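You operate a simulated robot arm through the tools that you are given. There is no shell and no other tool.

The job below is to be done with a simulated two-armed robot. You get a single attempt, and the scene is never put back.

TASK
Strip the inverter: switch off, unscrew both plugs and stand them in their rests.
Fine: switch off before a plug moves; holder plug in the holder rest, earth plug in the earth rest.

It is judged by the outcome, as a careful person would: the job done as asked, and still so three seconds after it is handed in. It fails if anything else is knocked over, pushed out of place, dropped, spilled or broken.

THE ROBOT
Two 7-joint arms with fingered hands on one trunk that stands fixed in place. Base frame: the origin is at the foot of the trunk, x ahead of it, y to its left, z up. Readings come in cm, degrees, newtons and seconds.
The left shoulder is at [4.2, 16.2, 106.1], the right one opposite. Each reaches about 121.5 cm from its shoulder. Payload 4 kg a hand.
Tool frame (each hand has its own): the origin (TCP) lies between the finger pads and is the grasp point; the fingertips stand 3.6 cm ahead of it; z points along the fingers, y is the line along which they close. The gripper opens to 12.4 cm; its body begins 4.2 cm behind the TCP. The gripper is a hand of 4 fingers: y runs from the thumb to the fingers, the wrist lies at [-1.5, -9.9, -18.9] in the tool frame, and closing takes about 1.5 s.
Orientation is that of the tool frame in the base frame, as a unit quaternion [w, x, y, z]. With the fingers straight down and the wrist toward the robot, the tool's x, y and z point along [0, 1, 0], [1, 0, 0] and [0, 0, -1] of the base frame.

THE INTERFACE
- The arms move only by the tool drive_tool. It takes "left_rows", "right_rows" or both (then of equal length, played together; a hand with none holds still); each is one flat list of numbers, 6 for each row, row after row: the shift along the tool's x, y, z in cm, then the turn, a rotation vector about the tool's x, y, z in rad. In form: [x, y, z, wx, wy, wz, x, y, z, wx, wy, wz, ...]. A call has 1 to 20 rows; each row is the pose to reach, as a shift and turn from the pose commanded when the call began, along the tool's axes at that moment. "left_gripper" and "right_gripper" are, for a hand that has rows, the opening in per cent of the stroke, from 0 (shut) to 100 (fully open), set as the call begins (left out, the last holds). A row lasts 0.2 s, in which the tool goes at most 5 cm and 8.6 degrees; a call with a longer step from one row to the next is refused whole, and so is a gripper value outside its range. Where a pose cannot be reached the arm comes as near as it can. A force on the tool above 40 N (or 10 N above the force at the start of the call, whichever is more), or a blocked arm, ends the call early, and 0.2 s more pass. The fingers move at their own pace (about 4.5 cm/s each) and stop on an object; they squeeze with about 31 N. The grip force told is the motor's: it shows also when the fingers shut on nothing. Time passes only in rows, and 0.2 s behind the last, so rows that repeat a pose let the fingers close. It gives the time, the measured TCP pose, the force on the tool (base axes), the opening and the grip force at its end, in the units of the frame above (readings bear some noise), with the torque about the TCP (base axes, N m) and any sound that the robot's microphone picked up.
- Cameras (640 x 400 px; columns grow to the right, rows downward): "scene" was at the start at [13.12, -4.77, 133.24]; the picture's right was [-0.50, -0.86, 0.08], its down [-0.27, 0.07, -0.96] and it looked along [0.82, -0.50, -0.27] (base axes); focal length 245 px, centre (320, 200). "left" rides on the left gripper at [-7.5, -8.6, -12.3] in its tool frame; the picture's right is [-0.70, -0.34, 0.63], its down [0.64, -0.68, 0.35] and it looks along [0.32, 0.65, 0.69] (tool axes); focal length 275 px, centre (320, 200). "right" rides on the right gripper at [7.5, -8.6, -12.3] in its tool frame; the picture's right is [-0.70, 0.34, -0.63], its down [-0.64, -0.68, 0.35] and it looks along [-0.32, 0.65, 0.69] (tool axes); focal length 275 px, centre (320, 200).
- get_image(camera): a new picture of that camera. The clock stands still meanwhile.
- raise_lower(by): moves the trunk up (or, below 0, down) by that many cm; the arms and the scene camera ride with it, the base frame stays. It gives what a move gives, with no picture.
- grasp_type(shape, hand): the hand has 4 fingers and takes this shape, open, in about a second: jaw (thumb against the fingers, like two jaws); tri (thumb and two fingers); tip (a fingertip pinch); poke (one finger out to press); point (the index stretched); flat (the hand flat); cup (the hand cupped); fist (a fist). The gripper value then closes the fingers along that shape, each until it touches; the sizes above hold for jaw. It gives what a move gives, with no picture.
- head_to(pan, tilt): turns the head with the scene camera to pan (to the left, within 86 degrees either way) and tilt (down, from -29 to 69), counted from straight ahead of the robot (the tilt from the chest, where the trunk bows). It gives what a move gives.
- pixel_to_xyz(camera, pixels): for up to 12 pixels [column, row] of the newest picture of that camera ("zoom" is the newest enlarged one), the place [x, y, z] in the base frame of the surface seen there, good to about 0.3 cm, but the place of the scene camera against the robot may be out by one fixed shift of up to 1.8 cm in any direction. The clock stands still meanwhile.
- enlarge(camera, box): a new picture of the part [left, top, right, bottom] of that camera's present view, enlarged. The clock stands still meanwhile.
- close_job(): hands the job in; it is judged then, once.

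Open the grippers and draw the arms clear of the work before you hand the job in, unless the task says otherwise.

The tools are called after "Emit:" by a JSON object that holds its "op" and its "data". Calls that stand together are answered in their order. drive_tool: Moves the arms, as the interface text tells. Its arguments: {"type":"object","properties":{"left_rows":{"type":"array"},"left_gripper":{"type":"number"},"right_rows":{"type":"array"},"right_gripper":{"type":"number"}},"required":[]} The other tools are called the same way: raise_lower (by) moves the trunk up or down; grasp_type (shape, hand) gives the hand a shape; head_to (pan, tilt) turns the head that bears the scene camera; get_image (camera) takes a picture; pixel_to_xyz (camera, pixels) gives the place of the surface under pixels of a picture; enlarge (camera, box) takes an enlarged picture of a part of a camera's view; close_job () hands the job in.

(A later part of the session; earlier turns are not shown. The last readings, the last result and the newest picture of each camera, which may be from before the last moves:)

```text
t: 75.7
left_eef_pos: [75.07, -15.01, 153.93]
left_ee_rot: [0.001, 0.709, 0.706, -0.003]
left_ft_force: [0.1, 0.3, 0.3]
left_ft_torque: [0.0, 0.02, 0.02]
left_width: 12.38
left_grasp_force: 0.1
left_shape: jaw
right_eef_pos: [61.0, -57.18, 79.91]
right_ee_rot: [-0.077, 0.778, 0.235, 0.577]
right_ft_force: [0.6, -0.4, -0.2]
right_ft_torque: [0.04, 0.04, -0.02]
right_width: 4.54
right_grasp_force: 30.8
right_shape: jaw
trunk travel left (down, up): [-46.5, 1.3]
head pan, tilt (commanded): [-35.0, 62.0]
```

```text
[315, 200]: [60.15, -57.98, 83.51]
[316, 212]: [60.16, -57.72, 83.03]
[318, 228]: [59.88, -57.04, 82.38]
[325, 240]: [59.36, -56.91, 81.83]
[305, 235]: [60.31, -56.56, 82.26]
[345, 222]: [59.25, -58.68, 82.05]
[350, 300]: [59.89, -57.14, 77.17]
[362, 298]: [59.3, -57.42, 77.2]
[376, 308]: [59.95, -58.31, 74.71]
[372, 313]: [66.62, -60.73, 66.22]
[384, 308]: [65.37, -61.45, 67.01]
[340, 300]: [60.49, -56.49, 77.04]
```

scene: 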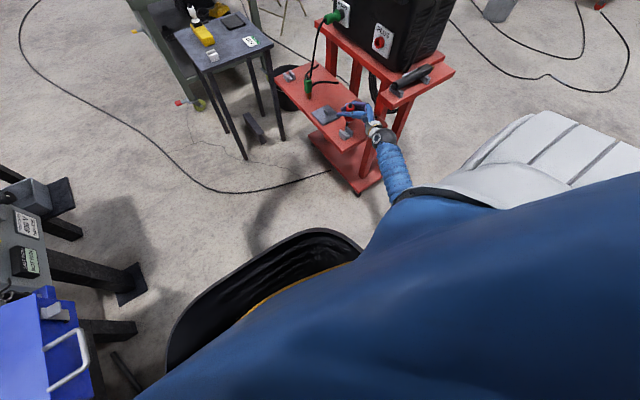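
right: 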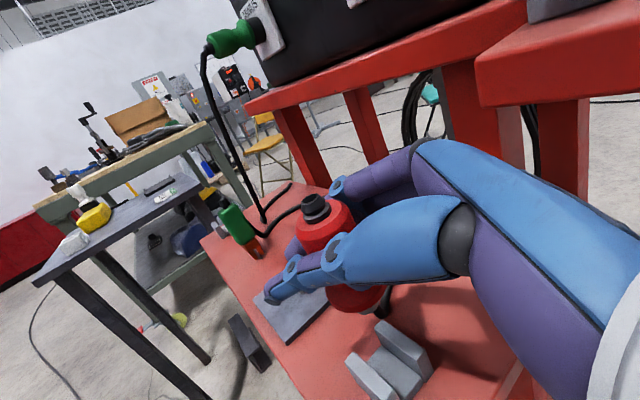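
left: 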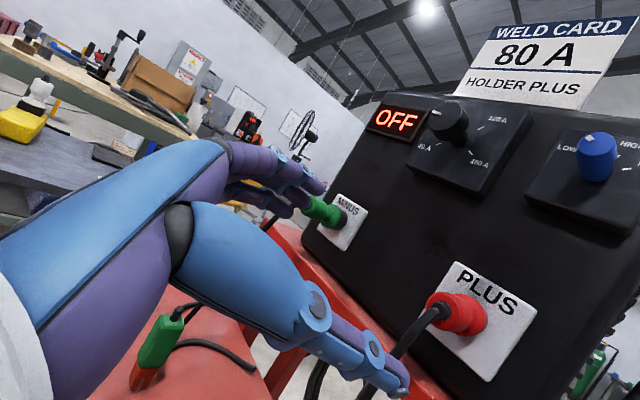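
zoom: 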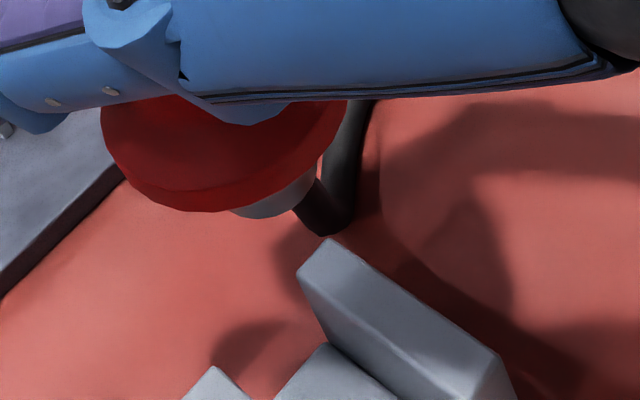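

The plug is vertical now with its axis near (60.85,-57.95). I'll measure the rest's wall edges from this same view for a relative fix.

Emit:
{"op": "enlarge", "data": {"camera": "right", "box": [335, 310, 445, 400]}}

```text
4.44 times, centred on (390, 355) of right
```

zoom: 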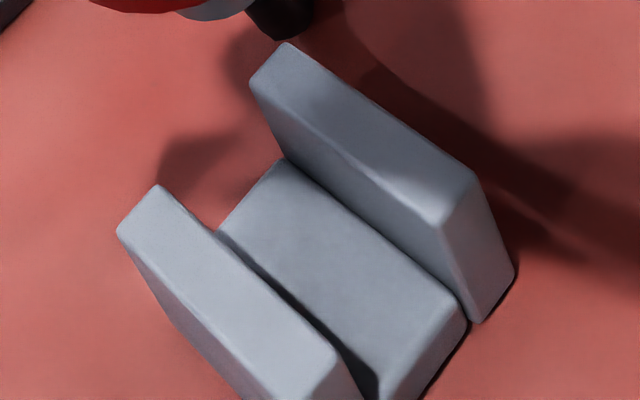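

Emit:
{"op": "pixel_to_xyz", "data": {"camera": "zoom", "pixels": [[255, 80], [290, 48], [435, 220], [470, 180], [122, 230], [158, 190], [250, 385], [330, 360], [345, 155], [240, 270], [285, 165], [340, 300]]}}

```text
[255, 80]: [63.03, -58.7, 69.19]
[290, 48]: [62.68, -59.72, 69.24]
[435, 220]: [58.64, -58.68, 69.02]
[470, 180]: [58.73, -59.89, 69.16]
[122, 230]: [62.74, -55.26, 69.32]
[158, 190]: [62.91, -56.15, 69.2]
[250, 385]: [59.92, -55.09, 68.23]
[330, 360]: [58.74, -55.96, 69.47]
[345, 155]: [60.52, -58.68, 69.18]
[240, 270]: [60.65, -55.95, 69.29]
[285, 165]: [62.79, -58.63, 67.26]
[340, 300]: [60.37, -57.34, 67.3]
```

Rest centre is (60.8,-57.35), slot ±1.35. I'll shift +0.55 in y and lower 4.5 cm so the pin is just above the walls, then recheck.

Emit:
{"op": "drive_tool", "data": {"right_rows": [-1.35, -0.39, 0.54, 0, 0, 0, -2.71, -0.78, 1.09, 0, 0, 0, -4.06, -1.17, 1.63, 0, 0, 0, -4.06, -1.17, 1.63, 0, 0, 0], "right_gripper": 0}}

Emit:
{"op": "get_image", "data": {"camera": "right"}}

Emit:
{"op": "enlarge", "data": {"camera": "right", "box": [300, 260, 420, 360]}}

Emit:
{"op": "enlarge", "data": {"camera": "scene", "box": [330, 95, 380, 145]}}

```text
t: 76.7
left_eef_pos: [75.06, -15.06, 153.98]
left_ee_rot: [0.001, 0.709, 0.705, -0.003]
left_ft_force: [-1.1, 0.6, -0.1]
left_ft_torque: [0.01, -0.01, 0.0]
left_width: 12.4
left_grasp_force: 0.0
left_shape: jaw
right_eef_pos: [60.9, -56.68, 75.51]
right_ee_rot: [-0.078, 0.779, 0.236, 0.576]
right_ft_force: [0.4, -0.4, -0.3]
right_ft_torque: [0.01, 0.0, 0.0]
right_width: 4.54
right_grasp_force: 30.7
right_shape: jaw
trunk travel left (down, up): [-46.5, 1.3]
head pan, tilt (commanded): [-35.0, 62.0]
```

```text
taken
```

right: 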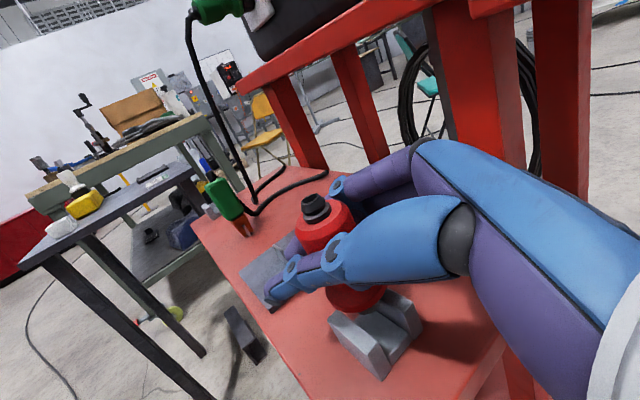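

```text
4.00 times, centred on (360, 310) of right
```

zoom: 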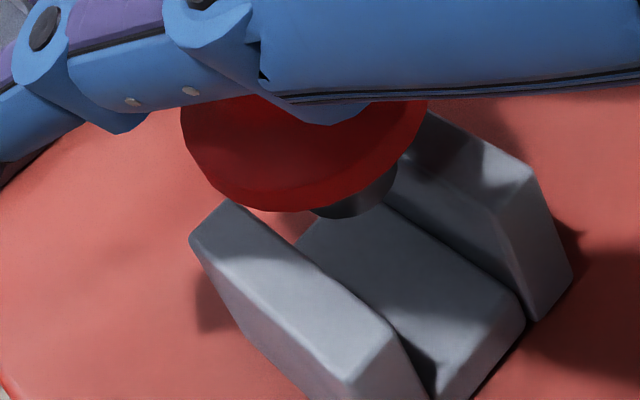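

```text
8.00 times, centred on (355, 120) of scene
```

zoom: 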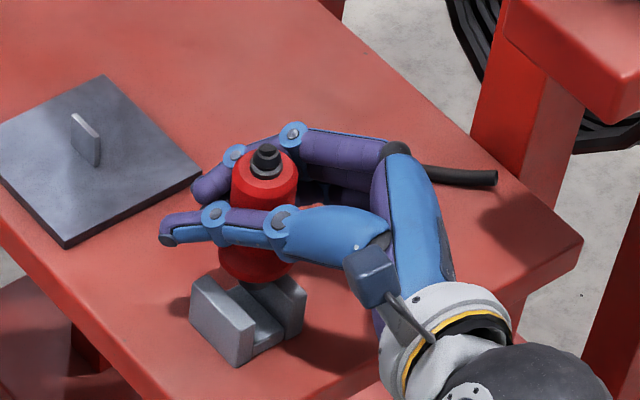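

I'll measure the pin and wall edges now that they're close together.

Emit:
{"op": "enlarge", "data": {"camera": "right", "box": [300, 260, 420, 360]}}

Emit:
{"op": "pixel_to_xyz", "data": {"camera": "zoom", "pixels": [[350, 212], [320, 214], [385, 195], [270, 200], [300, 195], [215, 175], [400, 170], [225, 210], [385, 335], [430, 125], [525, 180], [300, 270]]}}

```text
4.00 times, centred on (360, 310) of right
```

zoom: 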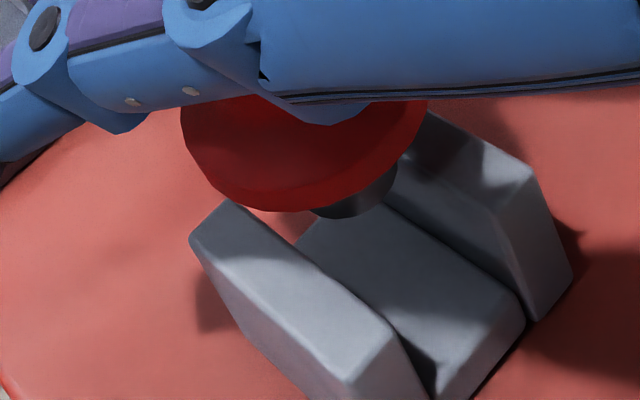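

```text
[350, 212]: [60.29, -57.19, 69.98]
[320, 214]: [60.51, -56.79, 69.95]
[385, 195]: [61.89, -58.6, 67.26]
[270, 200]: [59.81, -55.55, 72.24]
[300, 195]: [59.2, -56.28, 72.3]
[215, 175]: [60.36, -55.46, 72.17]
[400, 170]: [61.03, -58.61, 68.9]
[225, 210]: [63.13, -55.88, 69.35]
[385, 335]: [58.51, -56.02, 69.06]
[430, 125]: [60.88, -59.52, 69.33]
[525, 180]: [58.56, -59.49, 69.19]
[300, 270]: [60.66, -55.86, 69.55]
```

The pin axis (60.95,-57.48) is centred over the slot. I'll lower 1.8 cm so the pin enters, then feel for contact.

Emit:
{"op": "drive_tool", "data": {"right_rows": [-0.84, -0.21, 0.27, 0, 0, 0, -1.67, -0.42, 0.544, 0, 0, 0, -1.67, -0.42, 0.544, 0, 0, 0], "right_gripper": 0}}

Emit:
{"op": "drive_tool", "data": {"right_rows": [-0.187, -0.03, 0.065, 0, 0, 0, -0.187, -0.03, 0.065, 0, 0, 0], "right_gripper": 0}}

Emit:
{"op": "enlarge", "data": {"camera": "right", "box": [290, 240, 420, 350]}}

```text
t: 77.5
left_eef_pos: [74.99, -15.2, 154.03]
left_ee_rot: [0.001, 0.709, 0.706, -0.002]
left_ft_force: [-0.5, 0.0, -0.2]
left_ft_torque: [-0.01, 0.0, -0.01]
left_width: 12.36
left_grasp_force: 0.1
left_shape: jaw
right_eef_pos: [60.68, -56.61, 73.77]
right_ee_rot: [-0.077, 0.779, 0.234, 0.576]
right_ft_force: [-0.4, 0.7, -0.9]
right_ft_torque: [0.04, -0.02, 0.0]
right_width: 4.5
right_grasp_force: 31.0
right_shape: jaw
trunk travel left (down, up): [-46.5, 1.3]
head pan, tilt (commanded): [-35.0, 62.0]
```

```text
t: 78.1
left_eef_pos: [75.07, -15.0, 153.81]
left_ee_rot: [-0.001, 0.709, 0.705, -0.002]
left_ft_force: [0.7, 1.1, 0.1]
left_ft_torque: [0.0, -0.03, -0.03]
left_width: 12.38
left_grasp_force: 0.0
left_shape: jaw
right_eef_pos: [60.7, -56.56, 73.49]
right_ee_rot: [-0.078, 0.779, 0.235, 0.576]
right_ft_force: [-0.1, 0.9, -0.7]
right_ft_torque: [0.04, -0.01, -0.03]
right_width: 4.51
right_grasp_force: 31.2
right_shape: jaw
trunk travel left (down, up): [-46.5, 1.3]
head pan, tilt (commanded): [-35.0, 62.0]
```

```text
3.64 times, centred on (355, 295) of right
```

zoom: 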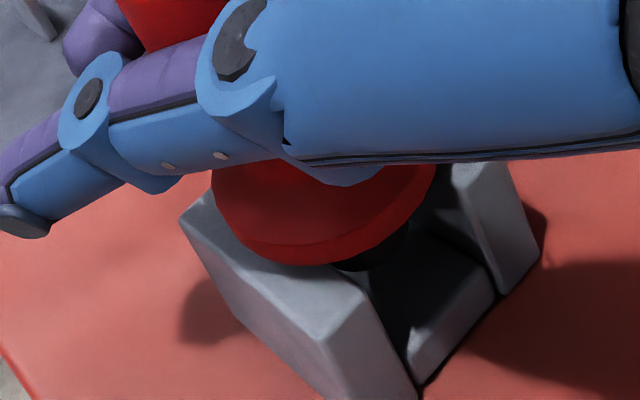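

No contact yet (z force ≈ −0.7 N); the flange is nearly on the walls. I'll lower in 0.2 cm steps.

Emit:
{"op": "drive_tool", "data": {"right_rows": [-0.187, -0.03, 0.065, 0, 0, 0, -0.187, -0.03, 0.065, 0, 0, 0], "right_gripper": 0}}

Emit:
{"op": "drive_tool", "data": {"right_rows": [-0.187, -0.03, 0.065, 0, 0, 0, -0.187, -0.03, 0.065, 0, 0, 0], "right_gripper": 0}}

Emit:
{"op": "enlarge", "data": {"camera": "right", "box": [290, 240, 420, 350]}}

```text
t: 78.7
left_eef_pos: [75.09, -14.95, 153.94]
left_ee_rot: [0.001, 0.709, 0.705, -0.002]
left_ft_force: [0.4, 0.3, 0.1]
left_ft_torque: [0.03, 0.01, -0.02]
left_width: 12.4
left_grasp_force: 0.1
left_shape: jaw
right_eef_pos: [60.63, -56.62, 73.33]
right_ee_rot: [-0.077, 0.779, 0.235, 0.576]
right_ft_force: [0.3, -0.2, -0.1]
right_ft_torque: [-0.02, -0.01, -0.01]
right_width: 4.5
right_grasp_force: 31.3
right_shape: jaw
trunk travel left (down, up): [-46.5, 1.3]
head pan, tilt (commanded): [-35.0, 62.0]
```

```text
t: 79.3
left_eef_pos: [75.05, -15.11, 154.0]
left_ee_rot: [0.001, 0.71, 0.704, -0.002]
left_ft_force: [1.6, -0.4, -0.1]
left_ft_torque: [0.02, -0.04, -0.02]
left_width: 12.37
left_grasp_force: 0.1
left_shape: jaw
right_eef_pos: [60.68, -56.66, 73.1]
right_ee_rot: [-0.077, 0.779, 0.235, 0.576]
right_ft_force: [-0.8, -0.3, 0.0]
right_ft_torque: [-0.01, -0.01, 0.01]
right_width: 4.52
right_grasp_force: 31.3
right_shape: jaw
trunk travel left (down, up): [-46.5, 1.3]
head pan, tilt (commanded): [-35.0, 62.0]
```

```text
3.64 times, centred on (355, 295) of right
```

zoom: 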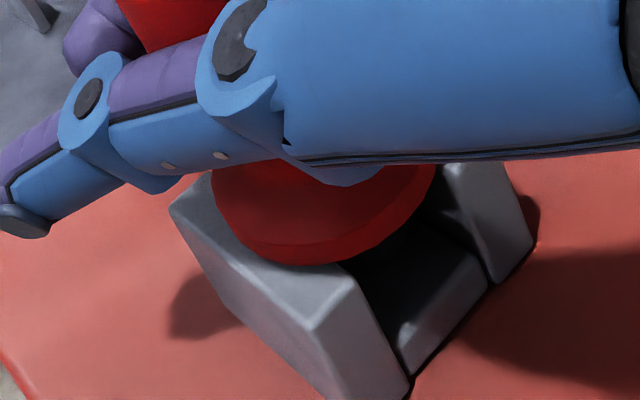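

Still no contact. I'll re-measure flange versus walls here.

Emit:
{"op": "pixel_to_xyz", "data": {"camera": "zoom", "pixels": [[240, 240], [290, 258], [340, 258], [390, 225], [260, 215], [330, 225], [310, 250], [180, 215], [310, 325], [345, 290], [450, 195], [520, 240]]}}

```text
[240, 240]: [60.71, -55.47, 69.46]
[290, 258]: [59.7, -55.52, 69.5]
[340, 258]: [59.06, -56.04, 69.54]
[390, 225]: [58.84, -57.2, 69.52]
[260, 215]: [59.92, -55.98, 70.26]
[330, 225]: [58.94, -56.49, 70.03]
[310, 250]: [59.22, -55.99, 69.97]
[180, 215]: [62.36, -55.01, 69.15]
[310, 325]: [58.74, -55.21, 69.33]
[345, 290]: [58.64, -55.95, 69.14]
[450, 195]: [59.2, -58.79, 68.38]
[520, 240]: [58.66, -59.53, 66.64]
```

Flange rim is at z≈69.5, centre (60.8,-57.4): well centred, about 0.25 cm above the walls. I'll lower on till contact shows.

Emit:
{"op": "drive_tool", "data": {"right_rows": [-0.14, -0.022, 0.049, 0, 0, 0, -0.14, -0.022, 0.049, 0, 0, 0], "right_gripper": 0}}

Emit:
{"op": "drive_tool", "data": {"right_rows": [-0.14, -0.022, 0.049, 0, 0, 0, -0.14, -0.022, 0.049, 0, 0, 0], "right_gripper": 0}}

```text
t: 79.9
left_eef_pos: [75.03, -15.01, 153.95]
left_ee_rot: [0.002, 0.709, 0.705, -0.002]
left_ft_force: [-0.6, 0.2, -0.6]
left_ft_torque: [-0.04, -0.03, 0.0]
left_width: 12.38
left_grasp_force: 0.0
left_shape: jaw
right_eef_pos: [60.74, -56.58, 72.89]
right_ee_rot: [-0.078, 0.779, 0.235, 0.577]
right_ft_force: [0.1, -0.2, 0.7]
right_ft_torque: [0.03, 0.03, 0.01]
right_width: 4.51
right_grasp_force: 30.8
right_shape: jaw
trunk travel left (down, up): [-46.5, 1.3]
head pan, tilt (commanded): [-35.0, 62.0]
```

```text
t: 80.5
left_eef_pos: [74.98, -14.99, 154.01]
left_ee_rot: [0.002, 0.709, 0.705, -0.001]
left_ft_force: [1.5, 0.0, -0.2]
left_ft_torque: [0.01, -0.01, 0.04]
left_width: 12.4
left_grasp_force: 0.0
left_shape: jaw
right_eef_pos: [60.81, -56.47, 72.88]
right_ee_rot: [-0.076, 0.779, 0.235, 0.576]
right_ft_force: [1.3, -0.9, 6.3]
right_ft_torque: [0.0, 0.0, 0.03]
right_width: 4.56
right_grasp_force: 30.7
right_shape: jaw
trunk travel left (down, up): [-46.5, 1.3]
head pan, tilt (commanded): [-35.0, 62.0]
```

Contact felt (6 N up). I'll open the hand gently to 65% and look.

Emit:
{"op": "drive_tool", "data": {"right_rows": [0, 0, 0, 0, 0, 0, 0, 0, 0, 0, 0, 0, 0, 0, 0, 0, 0, 0, 0, 0, 0, 0, 0, 0, 0, 0, 0, 0, 0, 0], "right_gripper": 65}}

Emit:
{"op": "get_image", "data": {"camera": "right"}}

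Emit:
{"op": "enlarge", "data": {"camera": "scene", "box": [325, 90, 395, 150]}}

```text
t: 81.7
left_eef_pos: [75.03, -15.14, 154.01]
left_ee_rot: [0.001, 0.709, 0.705, -0.003]
left_ft_force: [-0.8, -1.1, -0.5]
left_ft_torque: [-0.02, -0.04, 0.01]
left_width: 12.36
left_grasp_force: 0.0
left_shape: jaw
right_eef_pos: [60.71, -56.4, 72.86]
right_ee_rot: [-0.078, 0.779, 0.235, 0.576]
right_ft_force: [-1.1, 0.1, 0.2]
right_ft_torque: [-0.02, 0.02, 0.0]
right_width: 8.0
right_grasp_force: 0.1
right_shape: jaw
trunk travel left (down, up): [-46.5, 1.3]
head pan, tilt (commanded): [-35.0, 62.0]
```

```text
taken
```

right: 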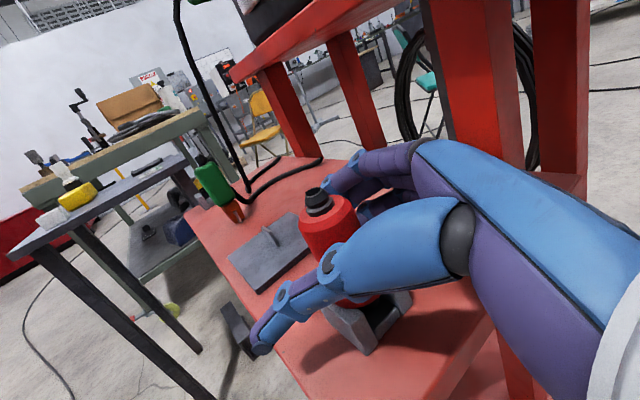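

```text
6.67 times, centred on (360, 120) of scene
```

zoom: 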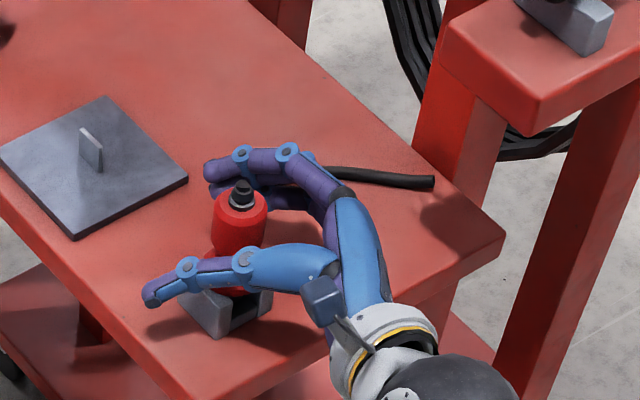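

The red plug stands on its rest. Before retreating I'll check where the cable lies relative to the fingers.

Emit:
{"op": "enlarge", "data": {"camera": "right", "box": [270, 140, 430, 300]}}

Emit:
{"op": "enlarge", "data": {"camera": "scene", "box": [338, 100, 378, 135]}}

```text
2.50 times, centred on (350, 220) of right
```

zoom: 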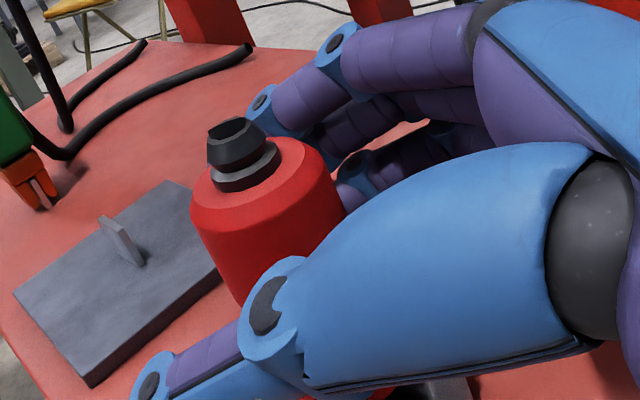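

```text
11.43 times, centred on (358, 118) of scene
```

zoom: 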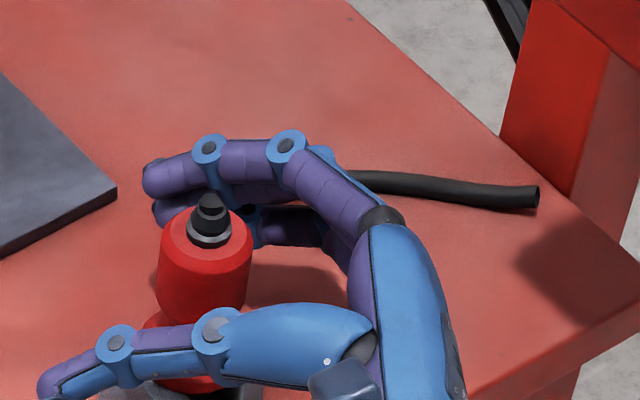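

The cable hangs freely and doesn't wrap the fingers. I'll open a bit more and retreat straight back along the finger direction.

Emit:
{"op": "drive_tool", "data": {"right_rows": [0, 0, 0, 0, 0, 0, 0, 0, 0, 0, 0, 0, 0, 0, -1.5, 0, 0, 0, 0, 0, -3.5, 0, 0, 0, 0, 0, -6, 0, 0, 0, 0, 0, -9, 0, 0, 0, 0, 0, -12, 0, 0, 0, 0, 0, -15, 0, 0, 0, 0, 0, -15, 0, 0, 0], "right_gripper": 80}}

Emit:
{"op": "get_image", "data": {"camera": "right"}}

Emit:
{"op": "enlarge", "data": {"camera": "scene", "box": [300, 80, 420, 170]}}

```text
t: 83.7
left_eef_pos: [75.09, -15.06, 153.82]
left_ee_rot: [0.0, 0.709, 0.705, -0.003]
left_ft_force: [0.4, 0.0, 0.0]
left_ft_torque: [-0.01, 0.0, -0.03]
left_width: 12.38
left_grasp_force: 0.0
left_shape: jaw
right_eef_pos: [47.85, -62.3, 77.55]
right_ee_rot: [-0.077, 0.778, 0.235, 0.577]
right_ft_force: [-0.6, -0.3, 0.4]
right_ft_torque: [-0.01, 0.0, 0.0]
right_width: 9.93
right_grasp_force: 0.0
right_shape: jaw
trunk travel left (down, up): [-46.5, 1.3]
head pan, tilt (commanded): [-35.0, 62.0]
```

```text
taken
```

right: 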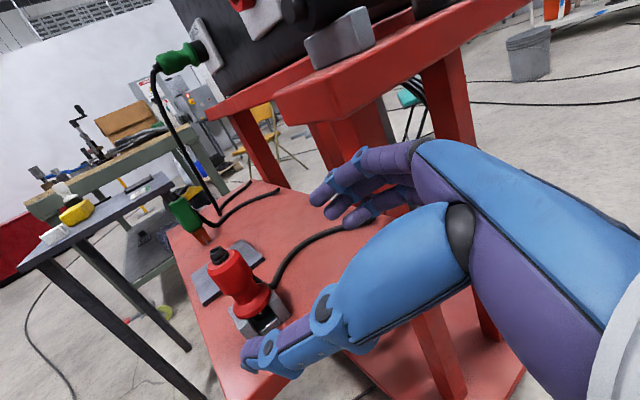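

```text
4.44 times, centred on (360, 125) of scene
```

zoom: 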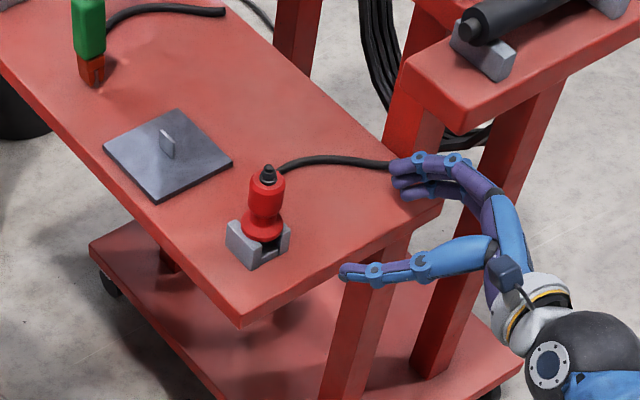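

The red plug stands upright in its rest, with the cable behind it. Now I'll retreat the right hand back and up, turning it to the forward‑down orientation for the green plug.

Emit:
{"op": "drive_tool", "data": {"right_rows": [-0.77, -2.26, -3.25, 0, 0, 0, -1.53, -4.53, -6.5, 0, 0, 0, 0.96, -5.43, -8.99, 0, 0, 0, 5.3, -5.2, -10.26, -0.0092, -0.0914, -0.1169, 9.5, -4.53, -11.71, -0.0184, -0.1828, -0.2338, 13.7, -3.86, -13.17, -0.0276, -0.2742, -0.3507, 17.91, -3.19, -14.63, -0.0368, -0.3656, -0.4676, 22.11, -2.52, -16.09, -0.046, -0.457, -0.5845, 26.31, -1.84, -17.55, -0.0552, -0.5484, -0.7014, 30.37, 0.1, -17.32, -0.0644, -0.6398, -0.8183, 34.17, 2.43, -16.06, -0.0736, -0.7312, -0.9352, 36.91, 5.05, -14.68, -0.0828, -0.8226, -1.0521, 36.91, 5.05, -14.68, -0.092, -0.914, -1.169, 36.91, 5.05, -14.68, -0.092, -0.914, -1.169], "right_gripper": 80}}

Emit:
{"op": "get_image", "data": {"camera": "scene"}}

Emit:
{"op": "get_image", "data": {"camera": "right"}}

```text
t: 86.7
left_eef_pos: [75.09, -15.07, 153.94]
left_ee_rot: [0.001, 0.709, 0.706, -0.001]
left_ft_force: [-0.1, 0.1, -0.3]
left_ft_torque: [-0.01, 0.01, -0.03]
left_width: 12.37
left_grasp_force: 0.1
left_shape: jaw
right_eef_pos: [45.66, -62.37, 117.53]
right_ee_rot: [0.38, 0.691, 0.596, 0.15]
right_ft_force: [0.7, 0.0, 0.5]
right_ft_torque: [0.02, 0.01, 0.02]
right_width: 9.89
right_grasp_force: 0.0
right_shape: jaw
trunk travel left (down, up): [-46.5, 1.3]
head pan, tilt (commanded): [-35.0, 62.0]
```

```text
taken
```

scene: 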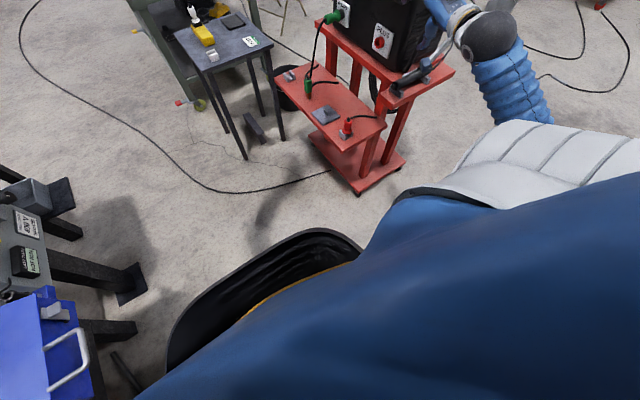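

```text
taken
```

right: 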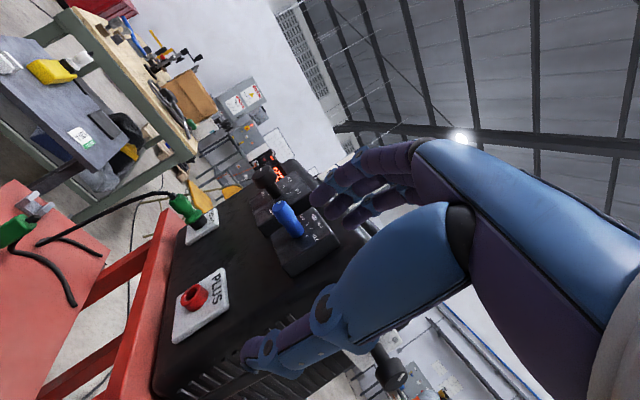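

Hand is clear and above. I'll raise it 15 cm and then lower the trunk 30 cm to bring the shoulder to about 100 cm for the green plug and far rest.

Emit:
{"op": "drive_tool", "data": {"right_rows": [-0.91, 2.65, -2.49, 0, 0, 0, -1.82, 5.3, -4.98, 0, 0, 0, -2.72, 7.95, -7.47, 0, 0, 0, -3.63, 10.6, -9.96, 0, 0, 0, -3.63, 10.6, -9.96, 0, 0, 0], "right_gripper": 80}}

Emit:
{"op": "raise_lower", "data": {"by": -15}}

Emit:
{"op": "head_to", "data": {"pan": -40, "tilt": 35}}

Emit:
{"op": "get_image", "data": {"camera": "scene"}}

```text
t: 87.9
left_eef_pos: [74.96, -15.05, 153.85]
left_ee_rot: [0.001, 0.709, 0.705, -0.003]
left_ft_force: [0.0, 0.0, -1.2]
left_ft_torque: [0.0, -0.03, 0.0]
left_width: 12.36
left_grasp_force: 0.0
left_shape: jaw
right_eef_pos: [45.72, -62.42, 132.65]
right_ee_rot: [0.38, 0.692, 0.595, 0.151]
right_ft_force: [-0.5, -0.7, -0.1]
right_ft_torque: [0.02, 0.0, 0.0]
right_width: 9.92
right_grasp_force: 0.1
right_shape: jaw
trunk travel left (down, up): [-46.5, 1.3]
head pan, tilt (commanded): [-35.0, 62.0]
```

```text
t: 89.7
left_eef_pos: [75.02, -15.01, 139.11]
left_ee_rot: [0.001, 0.709, 0.705, -0.003]
left_ft_force: [0.5, 0.2, 0.8]
left_ft_torque: [0.02, -0.03, 0.02]
left_width: 12.39
left_grasp_force: 0.1
left_shape: jaw
right_eef_pos: [45.66, -62.4, 117.69]
right_ee_rot: [0.38, 0.691, 0.596, 0.152]
right_ft_force: [0.9, 0.1, 0.4]
right_ft_torque: [0.01, -0.01, 0.0]
right_width: 9.92
right_grasp_force: 0.0
right_shape: jaw
trunk travel left (down, up): [-31.5, 16.3]
head pan, tilt (commanded): [-35.0, 62.0]
```

```text
t: 90.6
left_eef_pos: [74.99, -15.0, 138.98]
left_ee_rot: [0.001, 0.708, 0.706, -0.002]
left_ft_force: [0.2, -0.2, -0.3]
left_ft_torque: [0.01, 0.02, 0.04]
left_width: 12.39
left_grasp_force: 0.1
left_shape: jaw
right_eef_pos: [45.68, -62.36, 117.54]
right_ee_rot: [0.38, 0.691, 0.595, 0.151]
right_ft_force: [-0.6, -0.3, -0.7]
right_ft_torque: [0.02, 0.0, 0.01]
right_width: 9.94
right_grasp_force: 0.1
right_shape: jaw
trunk travel left (down, up): [-31.5, 16.3]
head pan, tilt (commanded): [-40.0, 35.0]
```

```text
taken
```

scene: 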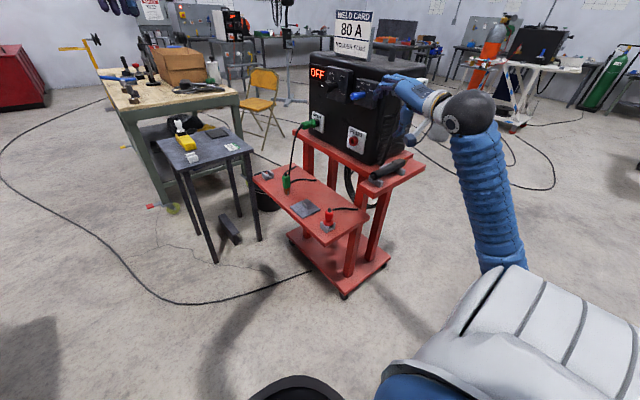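

All clear. I'll lower the trunk another 12 cm (shoulder ≈103) and go on.

Emit:
{"op": "raise_lower", "data": {"by": -12}}

Emit:
{"op": "get_image", "data": {"camera": "right"}}

Emit:
{"op": "get_image", "data": {"camera": "scene"}}

```text
t: 92.1
left_eef_pos: [74.91, -15.03, 127.19]
left_ee_rot: [0.001, 0.709, 0.705, -0.002]
left_ft_force: [0.0, -0.7, -0.1]
left_ft_torque: [-0.02, 0.0, 0.06]
left_width: 12.36
left_grasp_force: 0.1
left_shape: jaw
right_eef_pos: [45.74, -62.34, 105.7]
right_ee_rot: [0.38, 0.692, 0.595, 0.151]
right_ft_force: [-0.3, 0.5, -0.2]
right_ft_torque: [0.0, -0.01, 0.0]
right_width: 9.93
right_grasp_force: 0.1
right_shape: jaw
trunk travel left (down, up): [-19.5, 28.3]
head pan, tilt (commanded): [-40.0, 35.0]
```

```text
taken
```

right: 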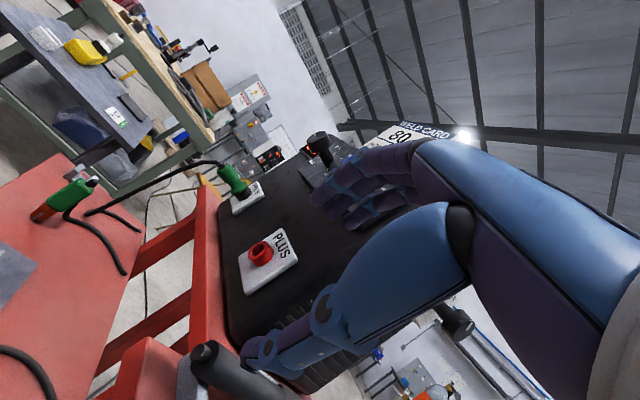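

```text
taken
```

scene: 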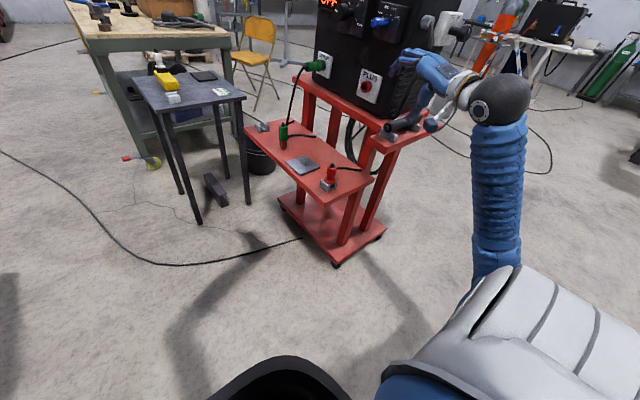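

Next the green plug: I'll come at it from the left, more horizontally, so the hand stays under the amp knob (79,-69,115). First move in front of the panel to (79.7,-56,99.7).

Emit:
{"op": "drive_tool", "data": {"right_rows": [2.91, 1.95, 2.14, -0.0527, -0.0185, 0.0245, 5.82, 3.89, 4.28, -0.1055, -0.0369, 0.0491, 8.73, 5.84, 6.41, -0.1582, -0.0554, 0.0736, 11.64, 7.78, 8.55, -0.2109, -0.0738, 0.0981, 12.38, 10.18, 11.74, -0.2637, -0.0923, 0.1227, 13.11, 12.59, 14.93, -0.3164, -0.1107, 0.1472, 13.85, 14.99, 18.12, -0.3691, -0.1292, 0.1717, 14.58, 17.4, 21.31, -0.4219, -0.1476, 0.1963, 15.32, 19.8, 24.5, -0.4746, -0.1661, 0.2208, 15.32, 19.8, 24.5, -0.4746, -0.1661, 0.2208], "right_gripper": 60}}

Emit:
{"op": "get_image", "data": {"camera": "right"}}

Emit:
{"op": "get_image", "data": {"camera": "scene"}}

```text
t: 94.3
left_eef_pos: [74.94, -15.15, 127.06]
left_ee_rot: [0.001, 0.709, 0.705, -0.002]
left_ft_force: [0.1, 0.1, -0.2]
left_ft_torque: [-0.04, -0.03, 0.01]
left_width: 12.34
left_grasp_force: 0.0
left_shape: jaw
right_eef_pos: [79.79, -56.46, 99.69]
right_ee_rot: [0.561, 0.654, 0.431, 0.27]
right_ft_force: [-1.2, 0.8, -0.4]
right_ft_torque: [0.02, 0.01, -0.01]
right_width: 7.45
right_grasp_force: 0.1
right_shape: jaw
trunk travel left (down, up): [-19.5, 28.3]
head pan, tilt (commanded): [-40.0, 35.0]
```

```text
taken
```

right: 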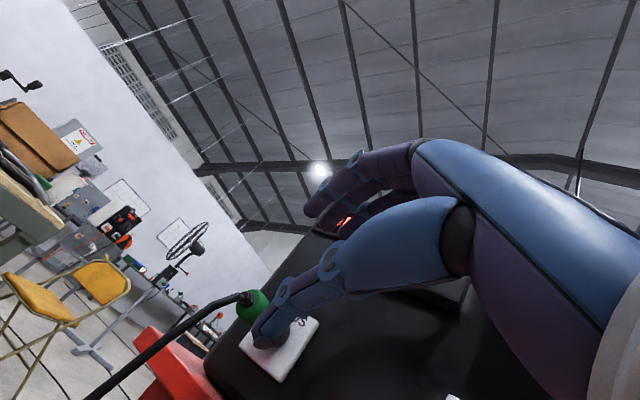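

```text
taken
```

scene: 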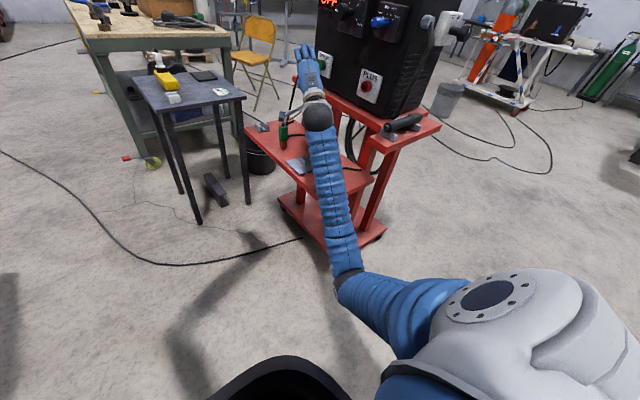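

Pose reached. I'll check the forearm and elbow clearance over the standing red plug.

Emit:
{"op": "pixel_to_xyz", "data": {"camera": "scene", "pixels": [[318, 120], [322, 150], [328, 180], [335, 210], [345, 250], [350, 280], [400, 300]]}}

Emit:
{"op": "enlarge", "data": {"camera": "right", "box": [200, 250, 340, 400]}}

```text
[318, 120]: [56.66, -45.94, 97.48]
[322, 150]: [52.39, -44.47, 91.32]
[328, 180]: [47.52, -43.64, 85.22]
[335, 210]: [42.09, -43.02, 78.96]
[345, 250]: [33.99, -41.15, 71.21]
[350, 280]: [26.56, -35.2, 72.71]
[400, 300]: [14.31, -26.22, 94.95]
```

```text
2.67 times, centred on (270, 325) of right
```

zoom: 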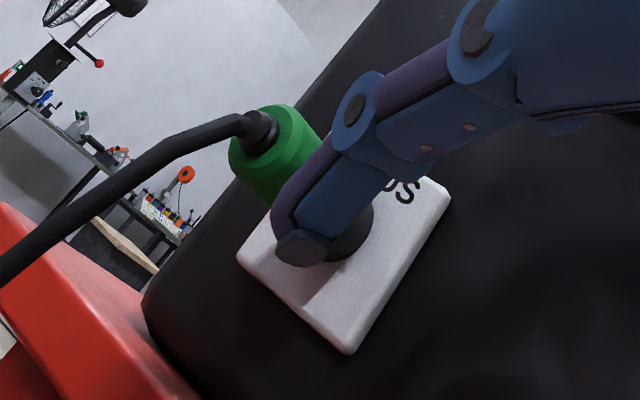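

The forearm slopes steeply down to a low elbow (27,-36,71) and would pass too close over the standing red plug. I'll raise the trunk 26 cm and bring the hand back down so the arm comes from above.

Emit:
{"op": "raise_lower", "data": {"by": 26}}

Emit:
{"op": "drive_tool", "data": {"right_rows": [0.52, -3.86, 0.9, 0, 0, 0, 1.03, -7.73, 1.79, 0, 0, 0, 1.55, -11.59, 2.69, 0, 0, 0, 2.06, -15.46, 3.58, 0, 0, 0, 2.58, -19.32, 4.48, 0, 0, 0, 3.1, -23.18, 5.38, 0, 0, 0, 3.1, -23.18, 5.38, 0, 0, 0], "right_gripper": 60}}

Emit:
{"op": "get_image", "data": {"camera": "scene"}}

Emit:
{"op": "get_image", "data": {"camera": "right"}}

```text
t: 96.9
left_eef_pos: [75.05, -14.99, 152.95]
left_ee_rot: [0.0, 0.709, 0.706, -0.002]
left_ft_force: [-0.1, -0.9, 0.1]
left_ft_torque: [-0.02, 0.01, -0.01]
left_width: 12.38
left_grasp_force: 0.1
left_shape: jaw
right_eef_pos: [79.72, -56.55, 125.4]
right_ee_rot: [0.56, 0.654, 0.432, 0.27]
right_ft_force: [0.6, -0.3, 0.3]
right_ft_torque: [0.01, -0.01, -0.02]
right_width: 7.44
right_grasp_force: 0.2
right_shape: jaw
trunk travel left (down, up): [-45.5, 2.3]
head pan, tilt (commanded): [-40.0, 35.0]
```

```text
t: 98.5
left_eef_pos: [75.05, -15.17, 152.87]
left_ee_rot: [0.001, 0.709, 0.705, -0.002]
left_ft_force: [0.5, 0.3, 0.0]
left_ft_torque: [-0.01, 0.03, 0.01]
left_width: 12.36
left_grasp_force: 0.1
left_shape: jaw
right_eef_pos: [79.63, -56.56, 101.57]
right_ee_rot: [0.56, 0.654, 0.431, 0.269]
right_ft_force: [0.7, -0.2, -0.1]
right_ft_torque: [-0.04, 0.01, 0.01]
right_width: 7.46
right_grasp_force: 0.0
right_shape: jaw
trunk travel left (down, up): [-45.5, 2.3]
head pan, tilt (commanded): [-40.0, 35.0]
```

```text
taken
```

scene: 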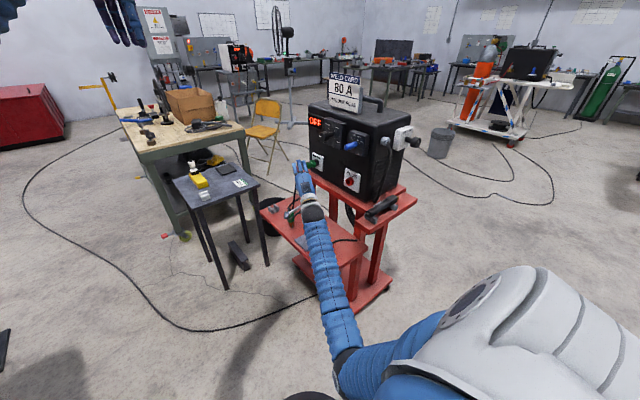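

```text
taken
```

right: 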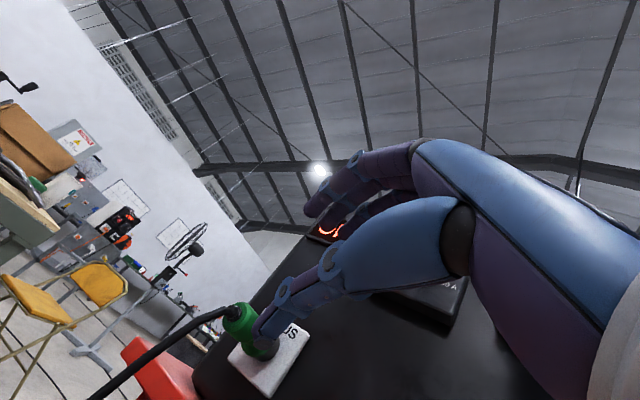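

Emit:
{"op": "pixel_to_xyz", "data": {"camera": "scene", "pixels": [[312, 210], [318, 235], [325, 265], [332, 295], [340, 330], [345, 350], [390, 350]]}}

Emit:
{"op": "enlarge", "data": {"camera": "right", "box": [190, 270, 330, 400]}}

```text
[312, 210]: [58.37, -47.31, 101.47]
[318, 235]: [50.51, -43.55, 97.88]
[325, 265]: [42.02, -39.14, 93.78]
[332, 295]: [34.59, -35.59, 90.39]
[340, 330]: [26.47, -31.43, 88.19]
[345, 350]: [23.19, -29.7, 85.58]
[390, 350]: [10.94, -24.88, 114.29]
```

```text
3.08 times, centred on (260, 335) of right
```

zoom: 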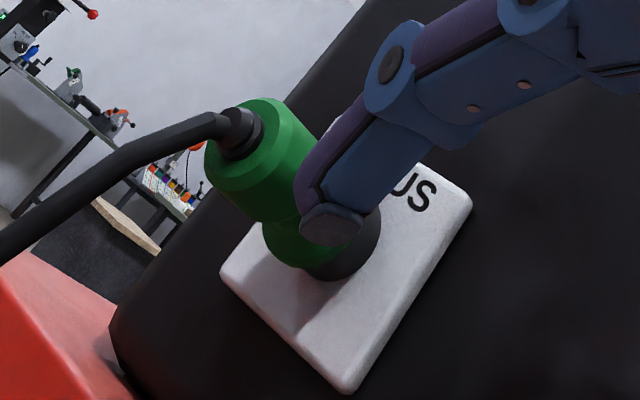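

The forearm is now well above the red plug. I'll measure the green plug and its plate from this view.

Emit:
{"op": "pixel_to_xyz", "data": {"camera": "zoom", "pixels": [[226, 270], [346, 384], [465, 205], [240, 150], [215, 160], [265, 105], [250, 180], [290, 150], [285, 240], [350, 270], [225, 125], [300, 330]]}}

```text
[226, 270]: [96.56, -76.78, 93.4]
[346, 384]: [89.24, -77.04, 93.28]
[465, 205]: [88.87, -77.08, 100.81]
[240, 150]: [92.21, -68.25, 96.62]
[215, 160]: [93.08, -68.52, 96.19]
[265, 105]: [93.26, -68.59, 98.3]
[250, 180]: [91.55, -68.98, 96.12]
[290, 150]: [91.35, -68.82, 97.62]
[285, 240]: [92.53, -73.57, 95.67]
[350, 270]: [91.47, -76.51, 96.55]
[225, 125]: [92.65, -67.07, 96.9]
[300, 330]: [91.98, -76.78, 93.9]
```

Green axis ≈ (92.9, z 97.1). I'll move to the pre‑grasp 11 cm short along the finger direction.

Emit:
{"op": "drive_tool", "data": {"right_rows": [-1.78, -0.28, 2.74, 0, 0, 0, -3.57, -0.57, 5.48, 0, 0, 0, -5.35, -0.85, 8.22, 0, 0, 0, -5.35, -0.85, 8.22, 0, 0, 0], "right_gripper": 60}}

Emit:
{"op": "get_image", "data": {"camera": "right"}}

Emit:
{"op": "enlarge", "data": {"camera": "scene", "box": [250, 90, 410, 240]}}

```text
t: 99.5
left_eef_pos: [74.98, -15.0, 152.92]
left_ee_rot: [0.001, 0.709, 0.705, -0.002]
left_ft_force: [0.1, -0.1, -0.2]
left_ft_torque: [0.03, 0.02, 0.02]
left_width: 12.36
left_grasp_force: 0.0
left_shape: jaw
right_eef_pos: [83.69, -65.21, 99.61]
right_ee_rot: [0.56, 0.654, 0.432, 0.269]
right_ft_force: [1.2, -0.3, 0.2]
right_ft_torque: [0.0, 0.01, 0.0]
right_width: 7.46
right_grasp_force: 0.0
right_shape: jaw
trunk travel left (down, up): [-45.5, 2.3]
head pan, tilt (commanded): [-40.0, 35.0]
```

```text
taken
```

right: 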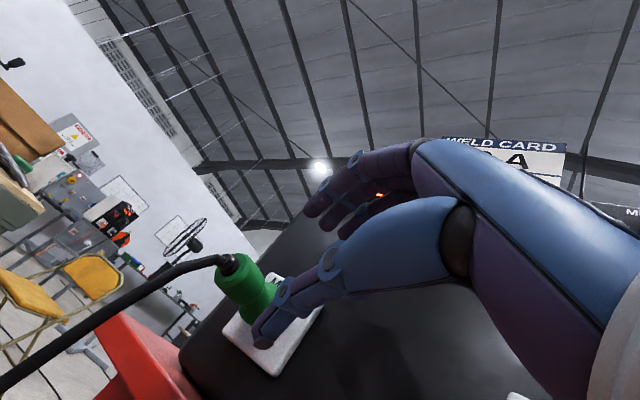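

```text
2.67 times, centred on (330, 165) of scene
```

zoom: 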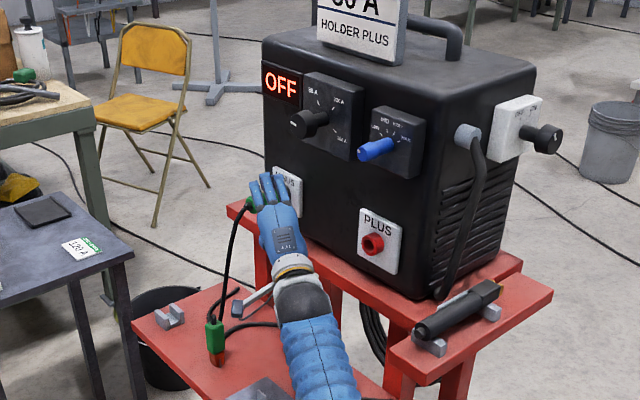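

Aligned. I'll advance 8.5 cm along the fingers and check before the last bit.

Emit:
{"op": "drive_tool", "data": {"right_rows": [0, 0, 3, 0, 0, 0, 0, 0, 6, 0, 0, 0, 0, 0, 8.5, 0, 0, 0, 0, 0, 8.5, 0, 0, 0], "right_gripper": 60}}

Emit:
{"op": "get_image", "data": {"camera": "right"}}

Emit:
{"op": "enlarge", "data": {"camera": "scene", "box": [250, 90, 410, 240]}}

```text
t: 100.5
left_eef_pos: [74.91, -14.92, 153.01]
left_ee_rot: [0.001, 0.709, 0.705, -0.003]
left_ft_force: [-1.0, 0.2, 0.1]
left_ft_torque: [0.0, -0.03, 0.01]
left_width: 12.4
left_grasp_force: 0.0
left_shape: jaw
right_eef_pos: [90.8, -69.5, 97.52]
right_ee_rot: [0.561, 0.654, 0.431, 0.27]
right_ft_force: [0.1, -0.1, -0.6]
right_ft_torque: [0.01, 0.0, -0.01]
right_width: 7.46
right_grasp_force: 0.0
right_shape: jaw
trunk travel left (down, up): [-45.5, 2.3]
head pan, tilt (commanded): [-40.0, 35.0]
```

```text
taken
```

right: 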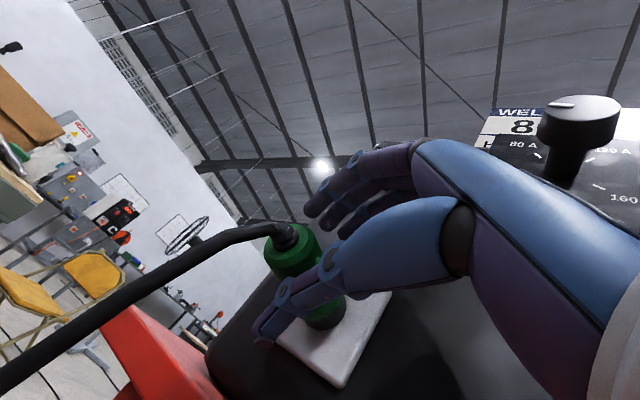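

```text
2.67 times, centred on (330, 165) of scene
```

zoom: 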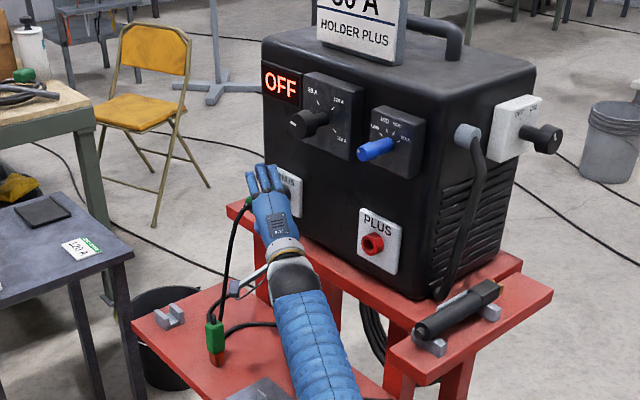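

The green plug lies between thumb and fingers. I'll advance the last 2.5 cm and close the hand.

Emit:
{"op": "drive_tool", "data": {"right_rows": [0, 0, 1.3, 0, 0, 0, 0, 0, 2.5, 0, 0, 0, 0, 0, 2.5, 0, 0, 0], "right_gripper": 60}}

Emit:
{"op": "drive_tool", "data": {"right_rows": [0, 0, 0, 0, 0, 0, 0, 0, 0, 0, 0, 0, 0, 0, 0, 0, 0, 0, 0, 0, 0, 0, 0, 0, 0, 0, 0, 0, 0, 0, 0, 0, 0, 0, 0, 0], "right_gripper": 0}}

Emit:
{"op": "get_image", "data": {"camera": "right"}}

```text
t: 101.3
left_eef_pos: [74.99, -15.09, 152.98]
left_ee_rot: [0.0, 0.709, 0.706, -0.001]
left_ft_force: [0.2, -0.2, -0.7]
left_ft_torque: [0.02, 0.02, -0.01]
left_width: 12.39
left_grasp_force: 0.0
left_shape: jaw
right_eef_pos: [92.98, -70.87, 96.99]
right_ee_rot: [0.56, 0.654, 0.432, 0.269]
right_ft_force: [0.3, 0.3, 0.3]
right_ft_torque: [0.01, 0.03, 0.02]
right_width: 7.44
right_grasp_force: 0.0
right_shape: jaw
trunk travel left (down, up): [-45.5, 2.3]
head pan, tilt (commanded): [-40.0, 35.0]
```

```text
t: 102.7
left_eef_pos: [75.24, -14.97, 152.85]
left_ee_rot: [-0.001, 0.709, 0.705, -0.002]
left_ft_force: [-0.5, 0.3, 0.7]
left_ft_torque: [0.03, 0.01, 0.0]
left_width: 12.36
left_grasp_force: 0.0
left_shape: jaw
right_eef_pos: [93.01, -70.79, 96.81]
right_ee_rot: [0.56, 0.654, 0.431, 0.269]
right_ft_force: [1.7, 0.2, -5.4]
right_ft_torque: [-0.19, 0.15, 0.07]
right_width: 4.64
right_grasp_force: 31.0
right_shape: jaw
trunk travel left (down, up): [-45.5, 2.3]
head pan, tilt (commanded): [-40.0, 35.0]
```

```text
taken
```

right: 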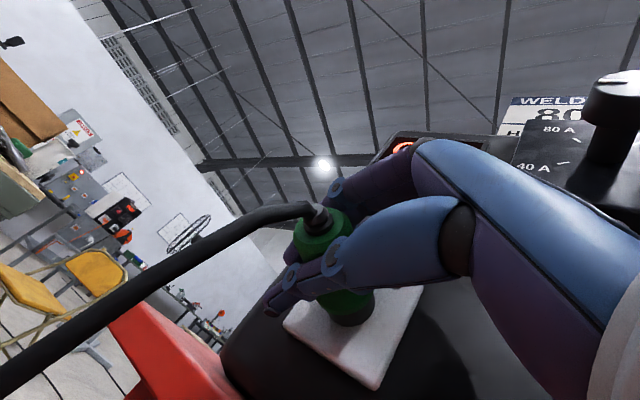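

Gripped. I'll turn it counter‑clockwise about its axis by 0.5 rad and watch the load.

Emit:
{"op": "drive_tool", "data": {"right_rows": [0, 0, 0, 0.0866, 0, -0.05, 0, 0, 0, 0.1732, 0, -0.1, 0, 0, 0, 0.2598, 0, -0.15, 0, 0, 0, 0.3464, 0, -0.2, 0, 0, 0, 0.433, 0, -0.25, 0, 0, 0, 0.433, 0, -0.25], "right_gripper": 0}}

Emit:
{"op": "get_image", "data": {"camera": "right"}}

Emit:
{"op": "enlarge", "data": {"camera": "scene", "box": [250, 90, 410, 240]}}

```text
t: 104.1
left_eef_pos: [75.18, -15.12, 152.89]
left_ee_rot: [0.001, 0.709, 0.705, -0.002]
left_ft_force: [0.6, 0.2, -0.9]
left_ft_torque: [0.01, 0.0, 0.01]
left_width: 12.37
left_grasp_force: 0.0
left_shape: jaw
right_eef_pos: [92.99, -70.79, 96.87]
right_ee_rot: [0.435, 0.701, 0.556, 0.099]
right_ft_force: [0.9, -2.0, -8.6]
right_ft_torque: [-0.17, -0.23, 0.24]
right_width: 4.72
right_grasp_force: 31.0
right_shape: jaw
trunk travel left (down, up): [-45.5, 2.3]
head pan, tilt (commanded): [-40.0, 35.0]
```

```text
taken
```

right: 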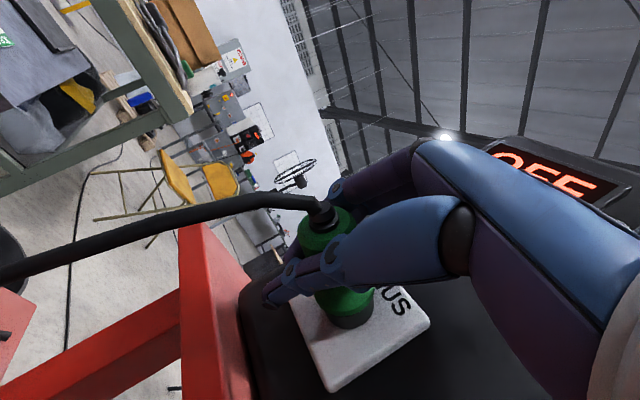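

```text
2.67 times, centred on (330, 165) of scene
```

zoom: 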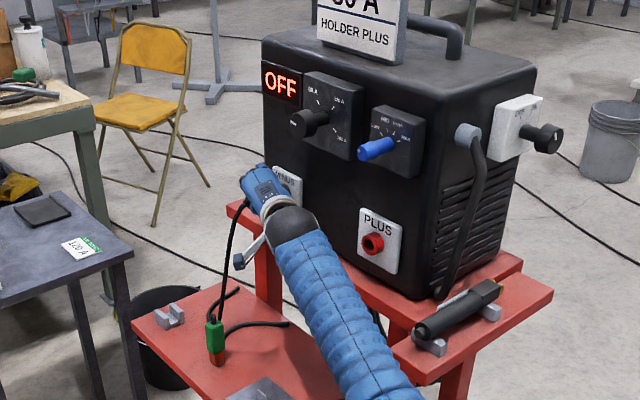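

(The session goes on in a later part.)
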